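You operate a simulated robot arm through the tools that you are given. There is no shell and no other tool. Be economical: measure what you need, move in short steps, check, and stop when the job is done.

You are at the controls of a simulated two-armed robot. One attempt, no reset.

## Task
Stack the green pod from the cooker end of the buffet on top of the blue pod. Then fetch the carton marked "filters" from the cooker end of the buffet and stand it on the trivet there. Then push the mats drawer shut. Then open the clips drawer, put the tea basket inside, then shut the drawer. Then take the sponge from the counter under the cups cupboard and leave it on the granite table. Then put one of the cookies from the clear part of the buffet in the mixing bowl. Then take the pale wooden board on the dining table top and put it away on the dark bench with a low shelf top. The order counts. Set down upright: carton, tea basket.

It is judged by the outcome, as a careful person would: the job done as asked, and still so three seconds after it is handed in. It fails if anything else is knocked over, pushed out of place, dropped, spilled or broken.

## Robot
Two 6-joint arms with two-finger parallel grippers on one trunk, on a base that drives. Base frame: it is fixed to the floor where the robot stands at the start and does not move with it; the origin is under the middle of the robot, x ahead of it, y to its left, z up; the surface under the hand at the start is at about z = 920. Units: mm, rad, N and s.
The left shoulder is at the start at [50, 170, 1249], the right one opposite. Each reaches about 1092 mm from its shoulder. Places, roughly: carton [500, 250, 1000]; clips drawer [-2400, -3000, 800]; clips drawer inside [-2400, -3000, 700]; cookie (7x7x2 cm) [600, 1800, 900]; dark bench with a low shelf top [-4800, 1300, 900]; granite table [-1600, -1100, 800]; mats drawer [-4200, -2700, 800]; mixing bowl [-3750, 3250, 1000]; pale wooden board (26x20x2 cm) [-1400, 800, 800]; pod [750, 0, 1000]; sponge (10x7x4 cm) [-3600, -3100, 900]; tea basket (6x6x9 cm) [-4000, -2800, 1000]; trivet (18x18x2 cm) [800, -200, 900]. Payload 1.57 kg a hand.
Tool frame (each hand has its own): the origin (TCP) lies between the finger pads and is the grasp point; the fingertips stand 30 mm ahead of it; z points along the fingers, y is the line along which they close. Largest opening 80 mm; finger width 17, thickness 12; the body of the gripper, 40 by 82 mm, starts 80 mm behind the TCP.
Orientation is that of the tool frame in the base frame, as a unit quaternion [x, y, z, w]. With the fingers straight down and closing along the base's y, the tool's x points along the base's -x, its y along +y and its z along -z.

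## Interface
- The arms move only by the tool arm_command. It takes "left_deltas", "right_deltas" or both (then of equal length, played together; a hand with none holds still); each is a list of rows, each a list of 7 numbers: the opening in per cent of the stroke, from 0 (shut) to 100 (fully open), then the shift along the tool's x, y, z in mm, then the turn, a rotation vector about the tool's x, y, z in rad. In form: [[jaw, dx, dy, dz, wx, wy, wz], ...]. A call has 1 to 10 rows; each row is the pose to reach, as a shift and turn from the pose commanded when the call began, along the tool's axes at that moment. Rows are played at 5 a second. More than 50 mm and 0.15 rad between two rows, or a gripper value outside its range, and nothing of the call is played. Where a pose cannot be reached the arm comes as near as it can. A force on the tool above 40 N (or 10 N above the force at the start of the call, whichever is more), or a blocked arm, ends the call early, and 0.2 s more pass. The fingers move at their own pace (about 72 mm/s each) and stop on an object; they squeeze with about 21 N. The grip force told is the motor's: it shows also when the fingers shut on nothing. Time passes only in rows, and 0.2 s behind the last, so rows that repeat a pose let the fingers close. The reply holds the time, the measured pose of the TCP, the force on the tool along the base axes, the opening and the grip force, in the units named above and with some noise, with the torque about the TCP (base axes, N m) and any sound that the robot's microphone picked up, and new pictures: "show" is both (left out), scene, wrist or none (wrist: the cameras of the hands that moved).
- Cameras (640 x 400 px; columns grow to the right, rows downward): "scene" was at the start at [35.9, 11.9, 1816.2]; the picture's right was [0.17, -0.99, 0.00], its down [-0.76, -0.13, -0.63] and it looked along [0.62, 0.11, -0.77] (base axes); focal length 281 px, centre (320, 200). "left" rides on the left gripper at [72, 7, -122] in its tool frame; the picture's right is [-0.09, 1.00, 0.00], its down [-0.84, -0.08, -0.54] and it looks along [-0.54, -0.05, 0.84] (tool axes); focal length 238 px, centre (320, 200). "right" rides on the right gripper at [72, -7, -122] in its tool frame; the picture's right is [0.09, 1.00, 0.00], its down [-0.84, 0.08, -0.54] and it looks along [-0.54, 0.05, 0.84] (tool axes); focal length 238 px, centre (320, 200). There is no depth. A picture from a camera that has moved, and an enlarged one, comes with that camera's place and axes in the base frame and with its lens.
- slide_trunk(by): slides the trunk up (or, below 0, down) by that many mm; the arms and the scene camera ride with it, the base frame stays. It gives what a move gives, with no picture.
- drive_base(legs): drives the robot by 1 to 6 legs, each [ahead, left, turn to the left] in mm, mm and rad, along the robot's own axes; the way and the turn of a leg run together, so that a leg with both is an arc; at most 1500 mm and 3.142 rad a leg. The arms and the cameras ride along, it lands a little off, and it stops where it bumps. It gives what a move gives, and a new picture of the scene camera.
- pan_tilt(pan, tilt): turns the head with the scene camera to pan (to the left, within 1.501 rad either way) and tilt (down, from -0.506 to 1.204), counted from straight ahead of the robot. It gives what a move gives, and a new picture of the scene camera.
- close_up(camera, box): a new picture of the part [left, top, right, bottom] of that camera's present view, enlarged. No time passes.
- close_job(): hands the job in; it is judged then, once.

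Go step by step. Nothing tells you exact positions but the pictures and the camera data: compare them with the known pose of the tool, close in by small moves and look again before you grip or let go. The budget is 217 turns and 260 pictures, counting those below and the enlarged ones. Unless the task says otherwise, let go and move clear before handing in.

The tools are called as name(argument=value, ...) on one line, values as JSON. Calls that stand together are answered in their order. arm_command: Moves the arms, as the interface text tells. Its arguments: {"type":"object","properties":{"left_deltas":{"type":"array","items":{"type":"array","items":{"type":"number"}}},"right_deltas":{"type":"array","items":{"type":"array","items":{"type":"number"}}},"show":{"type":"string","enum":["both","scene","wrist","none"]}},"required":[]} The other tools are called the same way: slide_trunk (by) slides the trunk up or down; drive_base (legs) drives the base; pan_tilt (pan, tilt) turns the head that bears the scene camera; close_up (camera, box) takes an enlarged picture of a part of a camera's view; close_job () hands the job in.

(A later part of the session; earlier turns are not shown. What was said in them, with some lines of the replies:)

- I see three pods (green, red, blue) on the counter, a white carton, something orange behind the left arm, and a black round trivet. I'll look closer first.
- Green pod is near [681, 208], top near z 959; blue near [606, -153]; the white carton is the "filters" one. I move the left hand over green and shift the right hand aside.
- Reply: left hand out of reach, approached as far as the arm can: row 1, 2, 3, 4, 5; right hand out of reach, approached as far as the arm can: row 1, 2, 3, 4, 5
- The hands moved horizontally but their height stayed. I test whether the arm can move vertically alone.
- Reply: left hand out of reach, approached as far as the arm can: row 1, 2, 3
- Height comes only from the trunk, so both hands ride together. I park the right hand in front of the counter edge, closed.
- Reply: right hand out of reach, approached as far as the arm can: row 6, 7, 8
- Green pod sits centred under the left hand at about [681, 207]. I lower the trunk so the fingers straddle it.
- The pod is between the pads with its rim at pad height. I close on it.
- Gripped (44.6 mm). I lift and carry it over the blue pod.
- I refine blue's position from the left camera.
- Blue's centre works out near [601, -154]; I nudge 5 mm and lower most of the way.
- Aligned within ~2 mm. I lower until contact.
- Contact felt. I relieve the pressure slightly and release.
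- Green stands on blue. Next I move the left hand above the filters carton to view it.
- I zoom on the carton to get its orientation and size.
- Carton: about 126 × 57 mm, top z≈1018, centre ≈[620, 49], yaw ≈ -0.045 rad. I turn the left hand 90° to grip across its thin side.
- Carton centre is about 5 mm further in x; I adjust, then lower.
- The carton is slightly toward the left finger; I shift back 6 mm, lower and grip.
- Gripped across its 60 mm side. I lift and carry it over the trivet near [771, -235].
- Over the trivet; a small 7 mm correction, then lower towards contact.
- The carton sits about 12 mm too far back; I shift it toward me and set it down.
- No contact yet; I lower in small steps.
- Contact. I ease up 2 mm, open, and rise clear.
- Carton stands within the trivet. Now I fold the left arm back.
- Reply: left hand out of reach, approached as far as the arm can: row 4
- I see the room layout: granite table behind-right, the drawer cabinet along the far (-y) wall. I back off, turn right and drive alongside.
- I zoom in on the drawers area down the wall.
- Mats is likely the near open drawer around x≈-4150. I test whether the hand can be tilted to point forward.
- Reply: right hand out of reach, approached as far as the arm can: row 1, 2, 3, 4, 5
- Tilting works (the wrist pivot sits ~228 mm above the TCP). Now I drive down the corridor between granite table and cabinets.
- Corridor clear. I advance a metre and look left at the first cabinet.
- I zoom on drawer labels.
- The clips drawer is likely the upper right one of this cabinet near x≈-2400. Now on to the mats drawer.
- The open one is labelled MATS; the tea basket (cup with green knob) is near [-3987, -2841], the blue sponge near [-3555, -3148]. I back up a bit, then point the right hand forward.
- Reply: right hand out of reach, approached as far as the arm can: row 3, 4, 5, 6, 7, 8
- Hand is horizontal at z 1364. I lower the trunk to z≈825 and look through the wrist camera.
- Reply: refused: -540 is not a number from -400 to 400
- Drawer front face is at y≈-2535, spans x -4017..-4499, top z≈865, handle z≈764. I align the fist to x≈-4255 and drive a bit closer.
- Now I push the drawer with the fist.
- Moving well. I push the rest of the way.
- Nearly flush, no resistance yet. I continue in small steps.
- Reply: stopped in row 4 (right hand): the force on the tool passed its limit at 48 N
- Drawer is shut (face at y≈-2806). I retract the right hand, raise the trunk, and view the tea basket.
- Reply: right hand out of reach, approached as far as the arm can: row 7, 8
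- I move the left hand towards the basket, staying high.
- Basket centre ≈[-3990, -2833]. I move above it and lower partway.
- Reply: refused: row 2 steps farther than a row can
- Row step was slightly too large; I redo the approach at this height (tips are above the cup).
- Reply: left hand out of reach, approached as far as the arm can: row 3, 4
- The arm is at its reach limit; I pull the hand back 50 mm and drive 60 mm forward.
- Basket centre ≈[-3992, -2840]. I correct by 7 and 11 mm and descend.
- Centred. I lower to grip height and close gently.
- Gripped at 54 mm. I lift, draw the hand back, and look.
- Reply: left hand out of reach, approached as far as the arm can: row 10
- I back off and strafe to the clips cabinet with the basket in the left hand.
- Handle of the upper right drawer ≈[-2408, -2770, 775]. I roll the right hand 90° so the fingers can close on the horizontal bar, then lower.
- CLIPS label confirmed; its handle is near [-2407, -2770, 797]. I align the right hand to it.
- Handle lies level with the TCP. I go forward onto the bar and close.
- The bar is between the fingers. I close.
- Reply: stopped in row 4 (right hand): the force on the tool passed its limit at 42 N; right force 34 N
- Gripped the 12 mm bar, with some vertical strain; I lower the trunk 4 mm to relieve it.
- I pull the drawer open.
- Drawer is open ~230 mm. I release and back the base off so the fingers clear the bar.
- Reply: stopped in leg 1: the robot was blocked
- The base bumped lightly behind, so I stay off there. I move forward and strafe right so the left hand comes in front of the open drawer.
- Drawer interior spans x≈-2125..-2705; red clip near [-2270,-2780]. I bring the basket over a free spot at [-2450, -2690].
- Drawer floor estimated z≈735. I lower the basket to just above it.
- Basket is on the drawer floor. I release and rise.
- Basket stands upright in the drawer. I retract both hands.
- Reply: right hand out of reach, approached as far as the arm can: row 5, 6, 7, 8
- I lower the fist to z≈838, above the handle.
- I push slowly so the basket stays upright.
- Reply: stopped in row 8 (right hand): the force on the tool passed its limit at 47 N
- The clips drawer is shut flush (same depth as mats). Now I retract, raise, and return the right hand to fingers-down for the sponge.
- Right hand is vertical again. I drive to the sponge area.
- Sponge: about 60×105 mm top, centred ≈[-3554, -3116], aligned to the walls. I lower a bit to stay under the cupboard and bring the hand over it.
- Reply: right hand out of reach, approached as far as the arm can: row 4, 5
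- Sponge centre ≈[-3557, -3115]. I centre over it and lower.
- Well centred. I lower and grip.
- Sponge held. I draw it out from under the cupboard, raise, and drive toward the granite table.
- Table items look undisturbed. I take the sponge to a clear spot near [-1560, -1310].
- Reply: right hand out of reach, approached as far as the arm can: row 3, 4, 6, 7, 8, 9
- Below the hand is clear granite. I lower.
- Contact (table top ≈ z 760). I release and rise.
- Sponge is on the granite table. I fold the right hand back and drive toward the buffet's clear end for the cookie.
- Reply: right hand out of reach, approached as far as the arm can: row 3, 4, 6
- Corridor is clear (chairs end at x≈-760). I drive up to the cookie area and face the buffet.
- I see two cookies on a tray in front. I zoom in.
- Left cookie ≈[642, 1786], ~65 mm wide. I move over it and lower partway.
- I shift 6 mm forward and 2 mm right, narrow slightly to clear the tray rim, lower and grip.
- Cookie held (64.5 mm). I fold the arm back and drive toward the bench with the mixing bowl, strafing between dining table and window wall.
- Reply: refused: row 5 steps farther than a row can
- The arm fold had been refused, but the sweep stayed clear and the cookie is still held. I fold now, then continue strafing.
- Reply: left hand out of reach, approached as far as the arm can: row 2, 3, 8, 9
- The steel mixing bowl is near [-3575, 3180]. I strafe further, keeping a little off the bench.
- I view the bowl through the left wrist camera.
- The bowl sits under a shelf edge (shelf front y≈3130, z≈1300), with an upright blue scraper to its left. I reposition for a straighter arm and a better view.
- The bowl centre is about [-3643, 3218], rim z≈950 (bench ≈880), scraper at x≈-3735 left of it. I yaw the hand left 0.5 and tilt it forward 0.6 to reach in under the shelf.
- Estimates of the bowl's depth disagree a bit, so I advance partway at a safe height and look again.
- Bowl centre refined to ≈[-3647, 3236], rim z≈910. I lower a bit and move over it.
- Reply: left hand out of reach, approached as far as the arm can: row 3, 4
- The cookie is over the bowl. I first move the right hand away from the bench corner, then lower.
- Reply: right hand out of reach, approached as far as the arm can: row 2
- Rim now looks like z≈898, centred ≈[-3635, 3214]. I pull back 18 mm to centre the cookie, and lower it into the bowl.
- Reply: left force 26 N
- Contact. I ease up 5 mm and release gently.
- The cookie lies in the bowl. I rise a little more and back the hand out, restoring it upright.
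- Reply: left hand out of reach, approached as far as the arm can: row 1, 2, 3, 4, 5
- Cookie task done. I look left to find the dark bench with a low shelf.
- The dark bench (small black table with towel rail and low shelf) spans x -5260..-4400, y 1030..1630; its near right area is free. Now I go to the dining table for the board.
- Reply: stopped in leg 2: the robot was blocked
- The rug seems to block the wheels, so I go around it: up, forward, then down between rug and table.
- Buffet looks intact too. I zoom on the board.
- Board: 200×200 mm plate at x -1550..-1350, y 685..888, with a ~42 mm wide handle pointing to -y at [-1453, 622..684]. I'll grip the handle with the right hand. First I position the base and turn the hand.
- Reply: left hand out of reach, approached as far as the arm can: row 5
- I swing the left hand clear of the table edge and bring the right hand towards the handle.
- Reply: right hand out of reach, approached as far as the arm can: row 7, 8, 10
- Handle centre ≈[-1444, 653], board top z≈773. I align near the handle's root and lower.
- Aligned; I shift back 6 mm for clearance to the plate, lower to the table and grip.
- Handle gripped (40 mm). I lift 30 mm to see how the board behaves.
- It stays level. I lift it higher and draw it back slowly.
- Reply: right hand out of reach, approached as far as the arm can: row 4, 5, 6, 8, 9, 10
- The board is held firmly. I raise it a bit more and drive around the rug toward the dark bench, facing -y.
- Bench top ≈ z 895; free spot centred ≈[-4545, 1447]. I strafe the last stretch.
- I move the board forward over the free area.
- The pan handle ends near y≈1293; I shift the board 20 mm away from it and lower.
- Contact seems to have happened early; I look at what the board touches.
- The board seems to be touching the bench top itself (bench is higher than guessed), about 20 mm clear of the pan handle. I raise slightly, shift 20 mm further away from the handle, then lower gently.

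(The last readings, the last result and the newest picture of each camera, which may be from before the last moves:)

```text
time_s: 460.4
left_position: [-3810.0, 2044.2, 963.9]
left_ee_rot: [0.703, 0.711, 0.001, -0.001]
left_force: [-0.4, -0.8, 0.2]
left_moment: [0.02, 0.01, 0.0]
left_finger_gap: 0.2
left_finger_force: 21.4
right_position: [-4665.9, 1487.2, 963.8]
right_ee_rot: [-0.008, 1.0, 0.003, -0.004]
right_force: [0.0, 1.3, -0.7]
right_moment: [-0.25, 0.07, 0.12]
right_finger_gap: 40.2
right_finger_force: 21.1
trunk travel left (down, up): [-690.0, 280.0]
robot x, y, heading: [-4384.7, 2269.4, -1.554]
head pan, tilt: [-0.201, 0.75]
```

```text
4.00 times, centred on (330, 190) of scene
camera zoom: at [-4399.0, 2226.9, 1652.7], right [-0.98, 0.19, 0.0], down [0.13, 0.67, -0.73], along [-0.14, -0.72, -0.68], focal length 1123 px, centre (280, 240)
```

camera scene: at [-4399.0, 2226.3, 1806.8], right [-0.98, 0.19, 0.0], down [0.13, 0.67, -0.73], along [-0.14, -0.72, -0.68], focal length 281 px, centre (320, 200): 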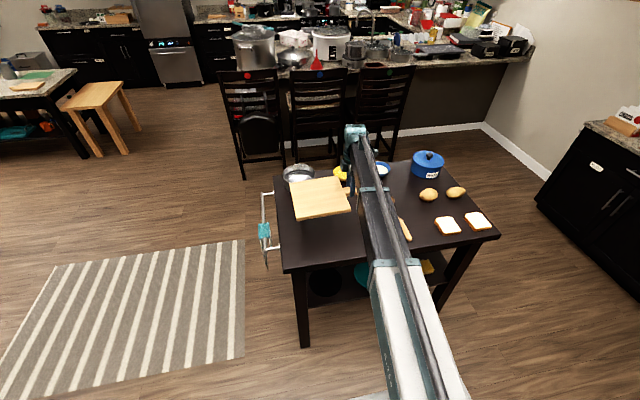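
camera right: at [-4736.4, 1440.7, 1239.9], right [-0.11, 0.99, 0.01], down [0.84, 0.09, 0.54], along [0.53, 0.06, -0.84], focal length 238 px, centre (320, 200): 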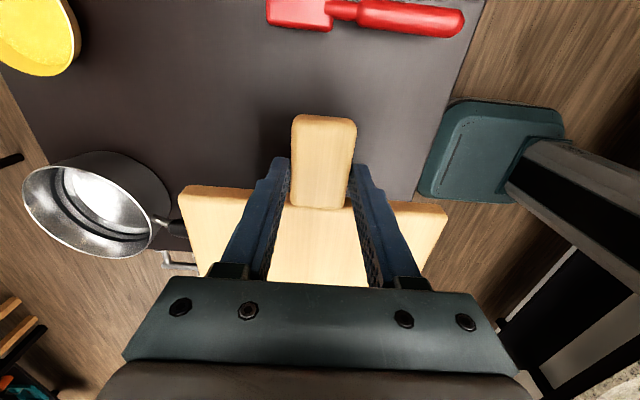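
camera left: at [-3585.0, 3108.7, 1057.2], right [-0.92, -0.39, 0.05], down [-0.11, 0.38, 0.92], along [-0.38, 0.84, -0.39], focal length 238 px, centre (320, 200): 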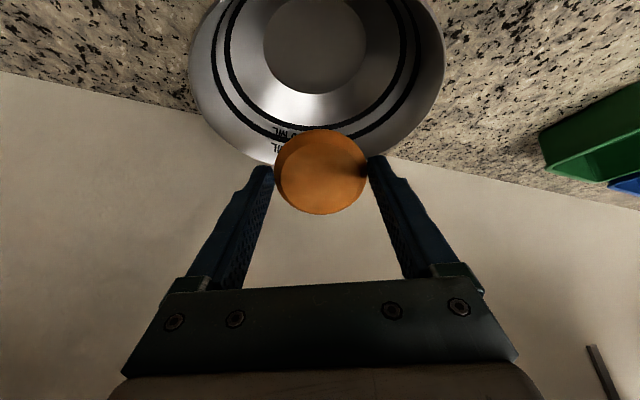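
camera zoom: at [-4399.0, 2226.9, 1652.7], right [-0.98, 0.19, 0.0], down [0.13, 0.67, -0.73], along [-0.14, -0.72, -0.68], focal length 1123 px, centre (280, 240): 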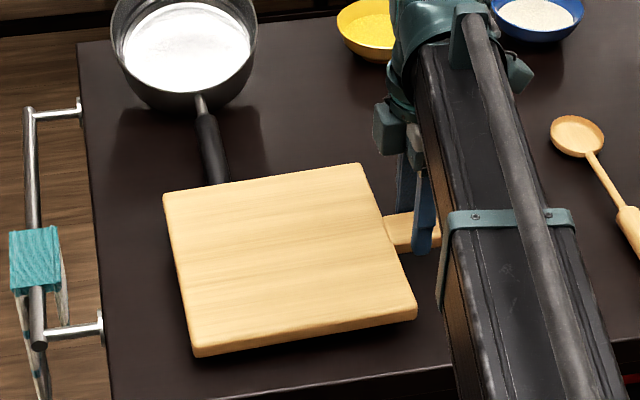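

The board is over the pan's handle and pressing it. I raise at once.

slide_trunk(by=40)

close_up(camera="scene", box=[250, 140, 410, 240])

close_up(camera="right", box=[0, 0, 640, 400])

```text
time_s: 461.3
left_position: [-3809.5, 2045.4, 1006.2]
left_ee_rot: [0.703, 0.711, 0.0, 0.0]
left_force: [-0.9, 0.9, -0.3]
left_moment: [0.0, 0.01, -0.04]
left_finger_gap: 0.2
left_finger_force: 21.2
right_position: [-4666.2, 1487.8, 1004.5]
right_ee_rot: [-0.008, 1.0, 0.003, -0.003]
right_force: [0.1, 1.9, -3.4]
right_moment: [0.01, 0.36, 0.3]
right_finger_gap: 39.8
right_finger_force: 21.4
trunk travel left (down, up): [-730.0, 240.0]
robot x, y, heading: [-4383.2, 2268.9, -1.559]
head pan, tilt: [-0.201, 0.75]
```

```text
4.00 times, centred on (330, 190) of scene
camera zoom: at [-4398.9, 2226.6, 1692.8], right [-0.98, 0.19, 0.0], down [0.13, 0.67, -0.73], along [-0.14, -0.72, -0.68], focal length 1123 px, centre (280, 240)
```

zoom: 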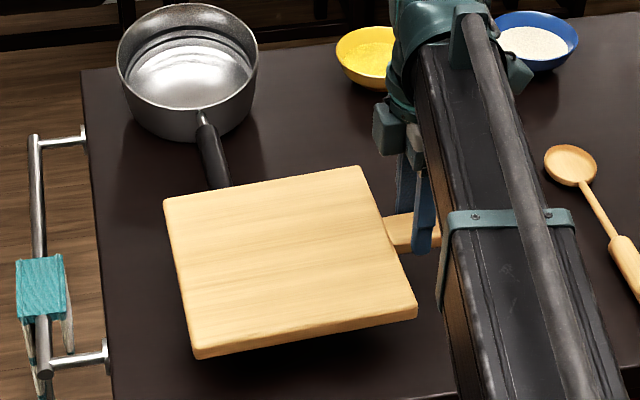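

```text
1.00 times, centred on (320, 200) of right (not enlarged: the box is as wide or as high as the picture)
camera zoom: at [-4737.8, 1479.1, 1126.1], right [-0.11, 0.99, 0.01], down [0.84, 0.09, 0.54], along [0.53, 0.07, -0.84], focal length 238 px, centre (320, 200)
```

zoom: 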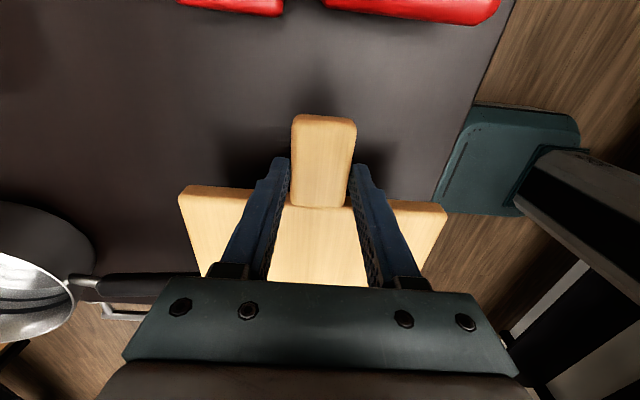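

A small sideways load remains, so I raise more and inspect the pan.

slide_trunk(by=80)

close_up(camera="scene", box=[250, 140, 410, 240])

```text
time_s: 462.4
left_position: [-3810.2, 2046.1, 1084.9]
left_ee_rot: [0.703, 0.711, 0.001, -0.001]
left_force: [0.7, 0.3, -0.3]
left_moment: [0.03, -0.01, -0.01]
left_finger_gap: 0.0
left_finger_force: 20.7
right_position: [-4666.3, 1485.7, 1084.6]
right_ee_rot: [-0.009, 1.0, 0.003, -0.004]
right_force: [0.3, 1.6, -5.8]
right_moment: [0.0, 0.51, 0.03]
right_finger_gap: 39.9
right_finger_force: 20.7
trunk travel left (down, up): [-810.0, 160.0]
robot x, y, heading: [-4380.2, 2269.0, -1.561]
head pan, tilt: [-0.201, 0.75]
```

```text
4.00 times, centred on (330, 190) of scene
camera zoom: at [-4398.9, 2226.2, 1772.7], right [-0.98, 0.19, 0.0], down [0.13, 0.67, -0.73], along [-0.14, -0.72, -0.68], focal length 1123 px, centre (280, 240)
```

zoom: 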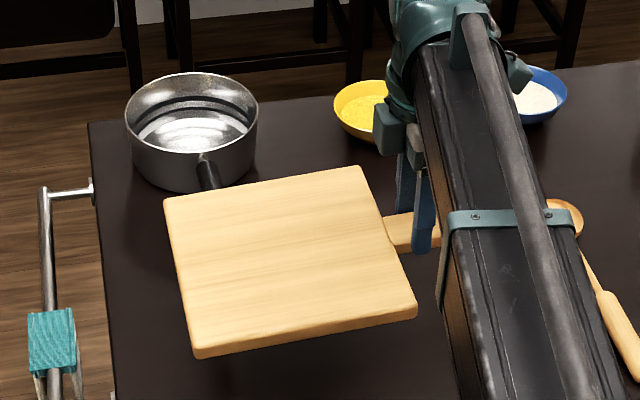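

slide_trunk(by=34)

arm_command(right_deltas=[[20, 0, 40, 0, 0, 0, 0], [20, 0, 80, 0, 0, 0, 0], [20, 0, 120, 0, 0, 0, 0], [20, 0, 160, 0, 0, 0, 0], [20, 0, 200, 0, 0, 0, 0], [20, 0, 232, 0, 0, 0, 0], [20, 0, 232, 0, 0, 0, 0]], show="scene")

close_up(camera="scene", box=[240, 140, 400, 240])

```text
time_s: 463.2
left_position: [-3810.0, 2043.9, 1118.8]
left_ee_rot: [0.703, 0.711, 0.001, -0.001]
left_force: [-0.7, 0.1, -0.7]
left_moment: [-0.01, 0.0, -0.01]
left_finger_gap: 0.0
left_finger_force: 21.1
right_position: [-4667.0, 1486.9, 1118.2]
right_ee_rot: [-0.009, 1.0, 0.003, -0.005]
right_force: [0.6, -0.3, -4.3]
right_moment: [0.0, 0.51, 0.0]
right_finger_gap: 39.8
right_finger_force: 20.6
trunk travel left (down, up): [-844.0, 126.0]
robot x, y, heading: [-4382.2, 2270.7, -1.56]
head pan, tilt: [-0.201, 0.75]
```

```text
time_s: 464.8
left_position: [-3811.3, 2044.1, 1119.1]
left_ee_rot: [0.702, 0.712, 0.0, -0.002]
left_force: [-0.7, -0.4, -0.8]
left_moment: [-0.01, -0.01, -0.02]
left_finger_gap: 0.2
left_finger_force: 21.1
right_position: [-4669.4, 1719.0, 1118.0]
right_ee_rot: [-0.009, 1.0, 0.003, -0.004]
right_force: [-0.1, -0.6, -4.9]
right_moment: [-0.04, 0.54, 0.04]
right_finger_gap: 39.6
right_finger_force: 21.2
trunk travel left (down, up): [-844.0, 126.0]
robot x, y, heading: [-4381.3, 2268.2, -1.558]
head pan, tilt: [-0.201, 0.75]
camera scene: at [-4398.9, 2226.2, 1806.8], right [-0.98, 0.19, 0.0], down [0.13, 0.67, -0.73], along [-0.14, -0.72, -0.68], focal length 281 px, centre (320, 200)
```

scene: 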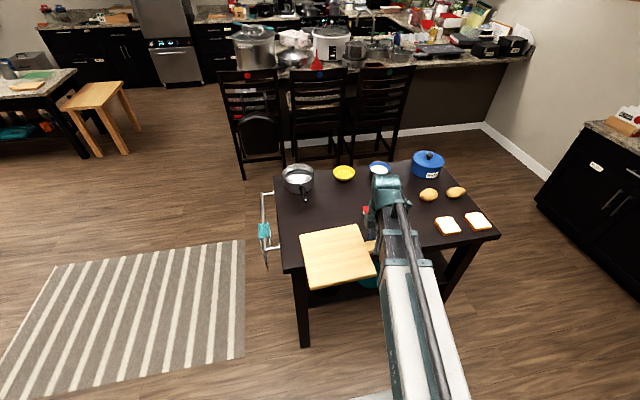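

```text
4.00 times, centred on (320, 190) of scene
camera zoom: at [-4398.9, 2226.2, 1806.8], right [-0.98, 0.19, 0.0], down [0.13, 0.67, -0.73], along [-0.14, -0.72, -0.68], focal length 1123 px, centre (320, 240)
```

zoom: 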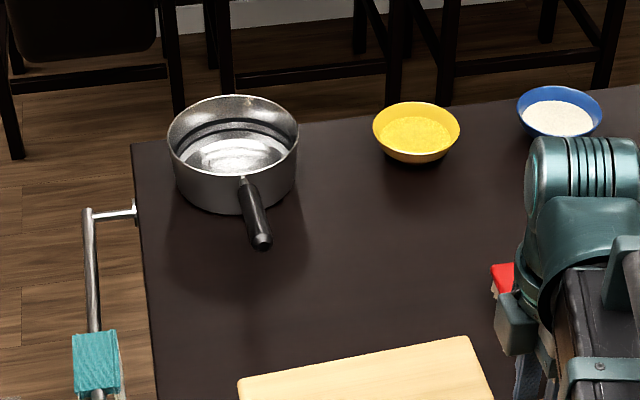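

The pan is where it was. Re-analysing the readings: the bench top is at z≈934 and the rising pan handle tip (≈[-4502, 1385, 1010]) rubs the board's edge. I set down farther from it, at TCP y≈1515.

arm_command(right_deltas=[[20, -3, -40, 0, 0, 0, 0], [20, -6, -80, 0, 0, 0, 0], [20, -10, -120, 0, 0, 0, 0], [20, -10, -160, 0, 0, 0, 0], [20, -10, -190, 0, 0, 0, 0], [20, -10, -204, 0, 0, 0, 0], [20, -10, -204, 0, 0, 0, 0]], show="none")

slide_trunk(by=-100)

close_up(camera="scene", box=[250, 140, 410, 240])

close_up(camera="right", box=[0, 0, 640, 400])

```text
time_s: 466.4
left_position: [-3810.5, 2044.0, 1118.2]
left_ee_rot: [0.702, 0.712, 0.0, 0.0]
left_force: [0.8, -0.9, 0.8]
left_moment: [-0.02, -0.03, -0.03]
left_finger_gap: 0.0
left_finger_force: 20.8
right_position: [-4655.4, 1514.5, 1119.2]
right_ee_rot: [-0.009, 1.0, 0.003, -0.004]
right_force: [0.5, -1.0, -4.1]
right_moment: [0.02, 0.52, 0.03]
right_finger_gap: 40.0
right_finger_force: 20.7
trunk travel left (down, up): [-844.0, 126.0]
robot x, y, heading: [-4382.4, 2268.8, -1.556]
head pan, tilt: [-0.201, 0.75]
```

```text
time_s: 467.8
left_position: [-3810.5, 2045.5, 1018.0]
left_ee_rot: [0.703, 0.711, 0.001, 0.0]
left_force: [0.9, 0.3, -0.3]
left_moment: [-0.02, 0.01, -0.03]
left_finger_gap: 0.0
left_finger_force: 20.9
right_position: [-4655.4, 1515.3, 1018.4]
right_ee_rot: [-0.008, 1.0, 0.003, -0.004]
right_force: [-0.2, -0.1, -4.5]
right_moment: [0.0, 0.52, 0.0]
right_finger_gap: 39.8
right_finger_force: 21.1
trunk travel left (down, up): [-744.0, 226.0]
robot x, y, heading: [-4380.6, 2270.1, -1.558]
head pan, tilt: [-0.201, 0.75]
```

```text
4.00 times, centred on (330, 190) of scene
camera zoom: at [-4399.0, 2226.6, 1706.8], right [-0.98, 0.19, 0.0], down [0.13, 0.67, -0.73], along [-0.14, -0.72, -0.68], focal length 1123 px, centre (280, 240)
```

zoom: 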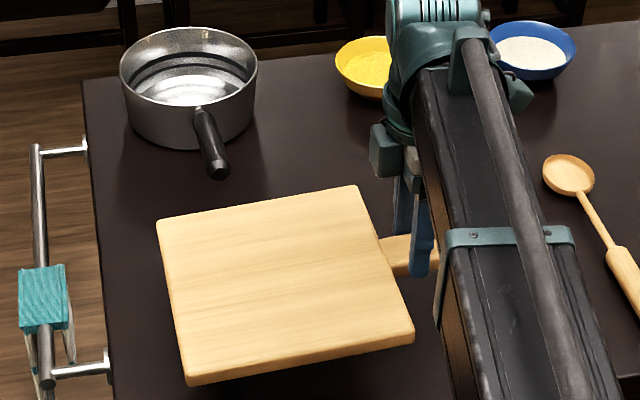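

```text
1.00 times, centred on (320, 200) of right (not enlarged: the box is as wide or as high as the picture)
camera zoom: at [-4727.6, 1507.6, 1140.1], right [-0.11, 0.99, 0.01], down [0.84, 0.09, 0.54], along [0.53, 0.06, -0.84], focal length 238 px, centre (320, 200)
```

zoom: 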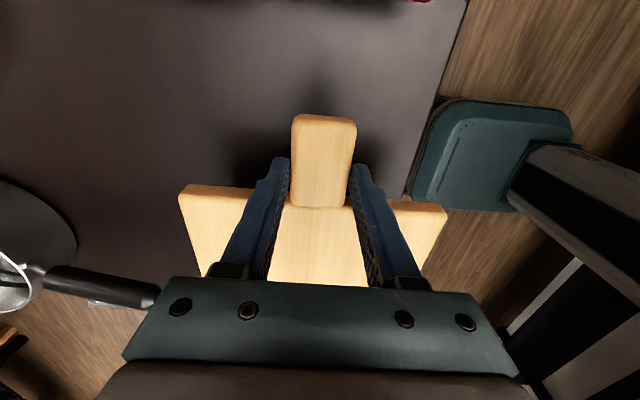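

Triangulating again: bench top is ≈900, and the handle tip at [-4503, 1371, 996] was what I had pressed; the pan has settled back. I shift the board 21 mm from the bench edge, staying ~30 mm clear of the handle, and lower.

arm_command(right_deltas=[[20, 0, -11, 0, 0, 0, 0], [20, 0, -21, 0, 0, 0, 0], [20, 0, -21, 0, 0, 0, 0]], show="none")

slide_trunk(by=-50)

close_up(camera="scene", box=[250, 130, 410, 230])

close_up(camera="right", box=[0, 0, 640, 400])

```text
time_s: 468.6
left_position: [-3811.0, 2043.5, 1018.4]
left_ee_rot: [0.702, 0.712, 0.001, -0.001]
left_force: [-0.3, -0.5, 0.3]
left_moment: [0.03, 0.0, 0.0]
left_finger_gap: 0.2
left_finger_force: 21.1
right_position: [-4655.2, 1492.8, 1018.4]
right_ee_rot: [-0.009, 1.0, 0.003, -0.004]
right_force: [0.2, 0.5, -5.0]
right_moment: [0.02, 0.51, 0.0]
right_finger_gap: 39.8
right_finger_force: 20.9
trunk travel left (down, up): [-744.0, 226.0]
robot x, y, heading: [-4382.6, 2268.9, -1.558]
head pan, tilt: [-0.201, 0.75]
```

```text
time_s: 469.5
left_position: [-3811.1, 2044.8, 968.4]
left_ee_rot: [0.702, 0.712, 0.0, 0.0]
left_force: [-0.1, 0.1, 0.7]
left_moment: [0.02, -0.01, 0.01]
left_finger_gap: 0.0
left_finger_force: 20.8
right_position: [-4655.8, 1494.6, 968.7]
right_ee_rot: [-0.01, 1.0, 0.003, -0.003]
right_force: [-0.4, 0.2, -3.3]
right_moment: [-0.03, 0.5, 0.0]
right_finger_gap: 40.0
right_finger_force: 20.6
trunk travel left (down, up): [-694.0, 276.0]
robot x, y, heading: [-4385.1, 2267.8, -1.557]
head pan, tilt: [-0.201, 0.75]
```

```text
4.00 times, centred on (330, 180) of scene
camera zoom: at [-4399.0, 2226.6, 1656.8], right [-0.98, 0.19, 0.0], down [0.13, 0.67, -0.73], along [-0.14, -0.72, -0.68], focal length 1123 px, centre (280, 280)
```

zoom: 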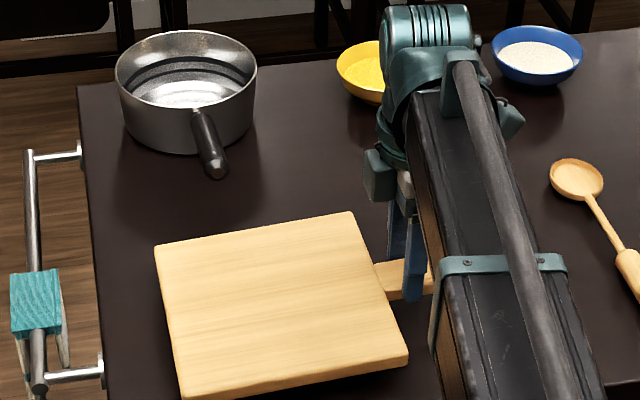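

```text
1.00 times, centred on (320, 200) of right (not enlarged: the box is as wide or as high as the picture)
camera zoom: at [-4727.7, 1486.4, 1090.1], right [-0.11, 0.99, 0.01], down [0.84, 0.09, 0.54], along [0.53, 0.06, -0.84], focal length 238 px, centre (320, 200)
```

zoom: 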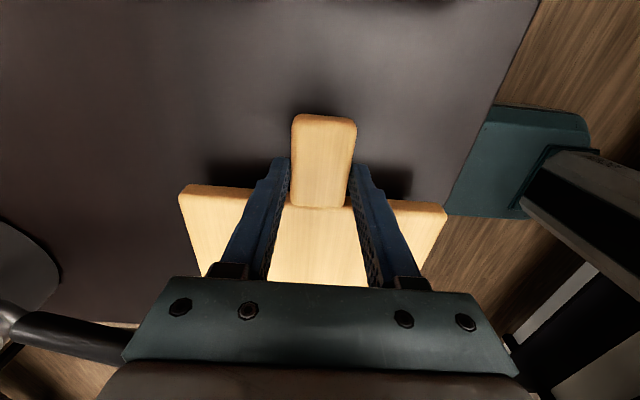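

Clear on all sides now. I continue down in steps to contact.

slide_trunk(by=-24)

slide_trunk(by=-6)

slide_trunk(by=-5)

close_up(camera="scene", box=[250, 130, 410, 230])

```text
time_s: 470.2
left_position: [-3811.0, 2044.3, 944.6]
left_ee_rot: [0.703, 0.711, 0.001, -0.001]
left_force: [0.4, 0.3, 0.0]
left_moment: [-0.02, -0.01, 0.03]
left_finger_gap: 0.3
left_finger_force: 21.6
right_position: [-4656.9, 1493.9, 943.1]
right_ee_rot: [-0.009, 1.0, 0.005, -0.003]
right_force: [0.9, -0.7, -4.5]
right_moment: [-0.02, 0.49, 0.01]
right_finger_gap: 40.1
right_finger_force: 21.3
trunk travel left (down, up): [-670.0, 300.0]
robot x, y, heading: [-4384.8, 2268.5, -1.557]
head pan, tilt: [-0.201, 0.75]
```

```text
time_s: 470.7
left_position: [-3810.6, 2044.9, 938.1]
left_ee_rot: [0.703, 0.711, 0.001, 0.0]
left_force: [0.7, 0.1, -0.7]
left_moment: [-0.03, 0.0, 0.01]
left_finger_gap: 0.0
left_finger_force: 20.4
right_position: [-4656.5, 1493.8, 938.7]
right_ee_rot: [-0.009, 1.0, 0.003, -0.004]
right_force: [-1.2, 1.1, -3.4]
right_moment: [-0.16, 0.15, 0.06]
right_finger_gap: 39.6
right_finger_force: 21.3
trunk travel left (down, up): [-664.0, 306.0]
robot x, y, heading: [-4379.5, 2266.8, -1.558]
head pan, tilt: [-0.201, 0.75]
```

```text
time_s: 471.3
left_position: [-3810.4, 2045.4, 933.6]
left_ee_rot: [0.702, 0.712, -0.001, -0.001]
left_force: [-0.3, -0.3, -0.2]
left_moment: [-0.02, -0.03, 0.06]
left_finger_gap: 0.0
left_finger_force: 20.7
right_position: [-4656.3, 1495.0, 933.8]
right_ee_rot: [-0.009, 1.0, 0.002, -0.003]
right_force: [-0.1, -2.3, 11.1]
right_moment: [-0.09, -0.02, -0.16]
right_finger_gap: 39.7
right_finger_force: 20.6
trunk travel left (down, up): [-659.0, 311.0]
robot x, y, heading: [-4384.0, 2269.3, -1.557]
head pan, tilt: [-0.201, 0.75]
```

```text
4.00 times, centred on (330, 180) of scene
camera zoom: at [-4398.4, 2227.9, 1621.9], right [-0.98, 0.19, 0.0], down [0.13, 0.67, -0.73], along [-0.14, -0.72, -0.68], focal length 1123 px, centre (280, 280)
```

zoom: 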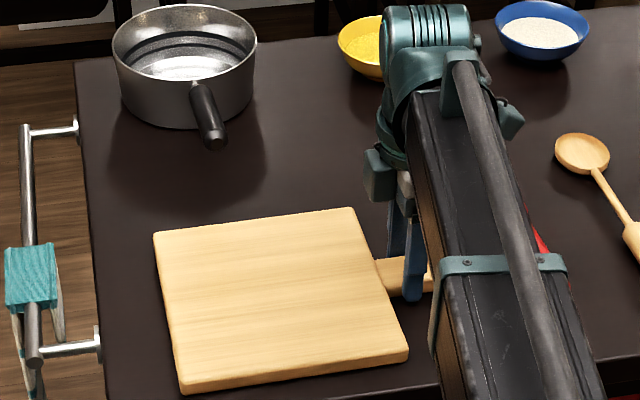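

The board lies flat on the bench. I ease up 2 mm, release, rise and check.

slide_trunk(by=2)

arm_command(right_deltas=[[65, 0, 0, 0, 0, 0, 0], [85, 0, 0, 0, 0, 0, 0], [85, 0, 0, 0, 0, 0, 0]], show="none")

slide_trunk(by=185)

arm_command(right_deltas=[[85, 0, 40, 0, 0, 0, 0], [85, 0, 80, 0, 0, 0, 0], [85, 0, 120, 0, 0, 0, 0], [85, 0, 160, 0, 0, 0, 0], [85, 0, 200, 0, 0, 0, 0], [85, 0, 225, 0, 0, 0, 0]], show="scene")

close_up(camera="scene", box=[240, 130, 520, 305])

```text
time_s: 471.8
left_position: [-3810.0, 2043.5, 935.6]
left_ee_rot: [0.703, 0.711, 0.001, -0.001]
left_force: [0.4, 0.9, 0.4]
left_moment: [-0.01, -0.01, 0.0]
left_finger_gap: 0.3
left_finger_force: 20.7
right_position: [-4656.9, 1493.9, 935.2]
right_ee_rot: [-0.009, 1.0, 0.004, -0.003]
right_force: [0.0, 0.3, -4.7]
right_moment: [-0.02, 0.5, 0.0]
right_finger_gap: 39.6
right_finger_force: 21.1
trunk travel left (down, up): [-661.0, 309.0]
robot x, y, heading: [-4383.9, 2268.3, -1.557]
head pan, tilt: [-0.201, 0.75]
```

```text
time_s: 472.6
left_position: [-3811.3, 2044.9, 935.8]
left_ee_rot: [0.703, 0.711, 0.001, -0.001]
left_force: [0.7, -0.2, -1.0]
left_moment: [0.0, -0.03, 0.02]
left_finger_gap: 0.0
left_finger_force: 21.3
right_position: [-4656.2, 1493.9, 936.0]
right_ee_rot: [-0.009, 1.0, 0.003, -0.004]
right_force: [-0.4, 0.5, 0.1]
right_moment: [0.02, -0.02, 0.02]
right_finger_gap: 68.1
right_finger_force: 0.0
trunk travel left (down, up): [-661.0, 309.0]
robot x, y, heading: [-4380.9, 2265.1, -1.559]
head pan, tilt: [-0.201, 0.75]
```

```text
time_s: 474.6
left_position: [-3811.4, 2044.5, 1121.3]
left_ee_rot: [0.702, 0.712, 0.0, -0.001]
left_force: [-0.6, 0.1, -0.4]
left_moment: [0.0, 0.0, 0.02]
left_finger_gap: 0.1
left_finger_force: 20.7
right_position: [-4656.3, 1493.9, 1120.3]
right_ee_rot: [-0.009, 1.0, 0.004, -0.003]
right_force: [0.1, -0.3, 0.3]
right_moment: [-0.04, 0.0, 0.03]
right_finger_gap: 67.8
right_finger_force: 0.1
trunk travel left (down, up): [-846.0, 124.0]
robot x, y, heading: [-4383.6, 2268.8, -1.557]
head pan, tilt: [-0.201, 0.75]
```

```text
time_s: 476.0
left_position: [-3810.3, 2045.5, 1121.1]
left_ee_rot: [0.702, 0.712, 0.001, 0.0]
left_force: [1.2, 0.3, 0.0]
left_moment: [0.01, -0.01, -0.01]
left_finger_gap: 0.0
left_finger_force: 20.4
right_position: [-4662.6, 1721.7, 1122.4]
right_ee_rot: [-0.01, 1.0, 0.004, -0.004]
right_force: [-0.2, -1.7, -0.6]
right_moment: [0.02, -0.01, 0.01]
right_finger_gap: 67.8
right_finger_force: 0.1
trunk travel left (down, up): [-846.0, 124.0]
robot x, y, heading: [-4387.4, 2267.8, -1.558]
head pan, tilt: [-0.201, 0.75]
camera scene: at [-4398.8, 2227.1, 1808.8], right [-0.98, 0.19, 0.0], down [0.13, 0.67, -0.73], along [-0.14, -0.72, -0.68], focal length 281 px, centre (320, 200)
```

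scene: 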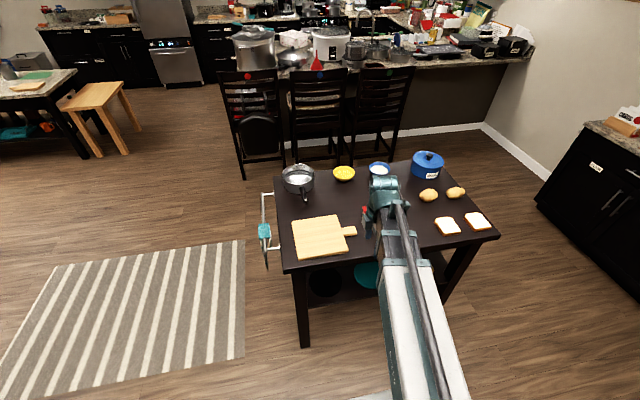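

```text
2.29 times, centred on (380, 218) of scene
camera zoom: at [-4398.8, 2227.1, 1808.8], right [-0.98, 0.19, 0.0], down [0.13, 0.67, -0.73], along [-0.14, -0.72, -0.68], focal length 642 px, centre (183, 160)
```

zoom: 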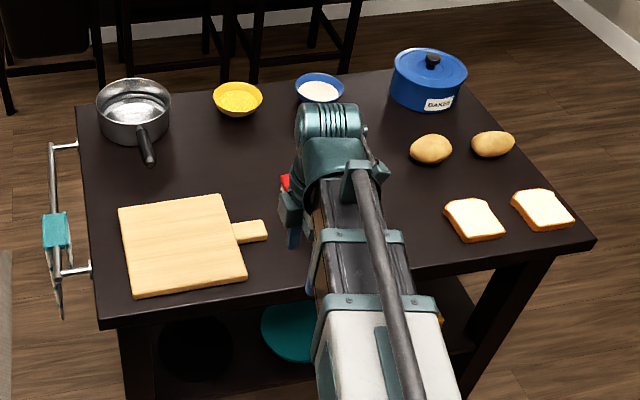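

The board lies flat on the dark bench, nothing around it is disturbed, and both hands are clear. I hand the job in.

close_job()

```text
The job is handed in.
```

I did all seven tasks in the order you gave and handed the job in. The carton and tea basket were set down upright, and both hands were clear at the end.

Three contacts along the way:
- **Saucepan:** while lowering the board onto the dark bench, I pressed down on the handle of the saucepan standing there. It tipped briefly, then settled within a few millimetres of where it had been.
- **Base bump:** the base bumped something behind it near the granite table while I was opening the clips drawer. A later view showed nothing on the table displaced.
- **Rug:** the base was blocked once, probably by the rug edge. I couldn't see what it hit and drove around it.
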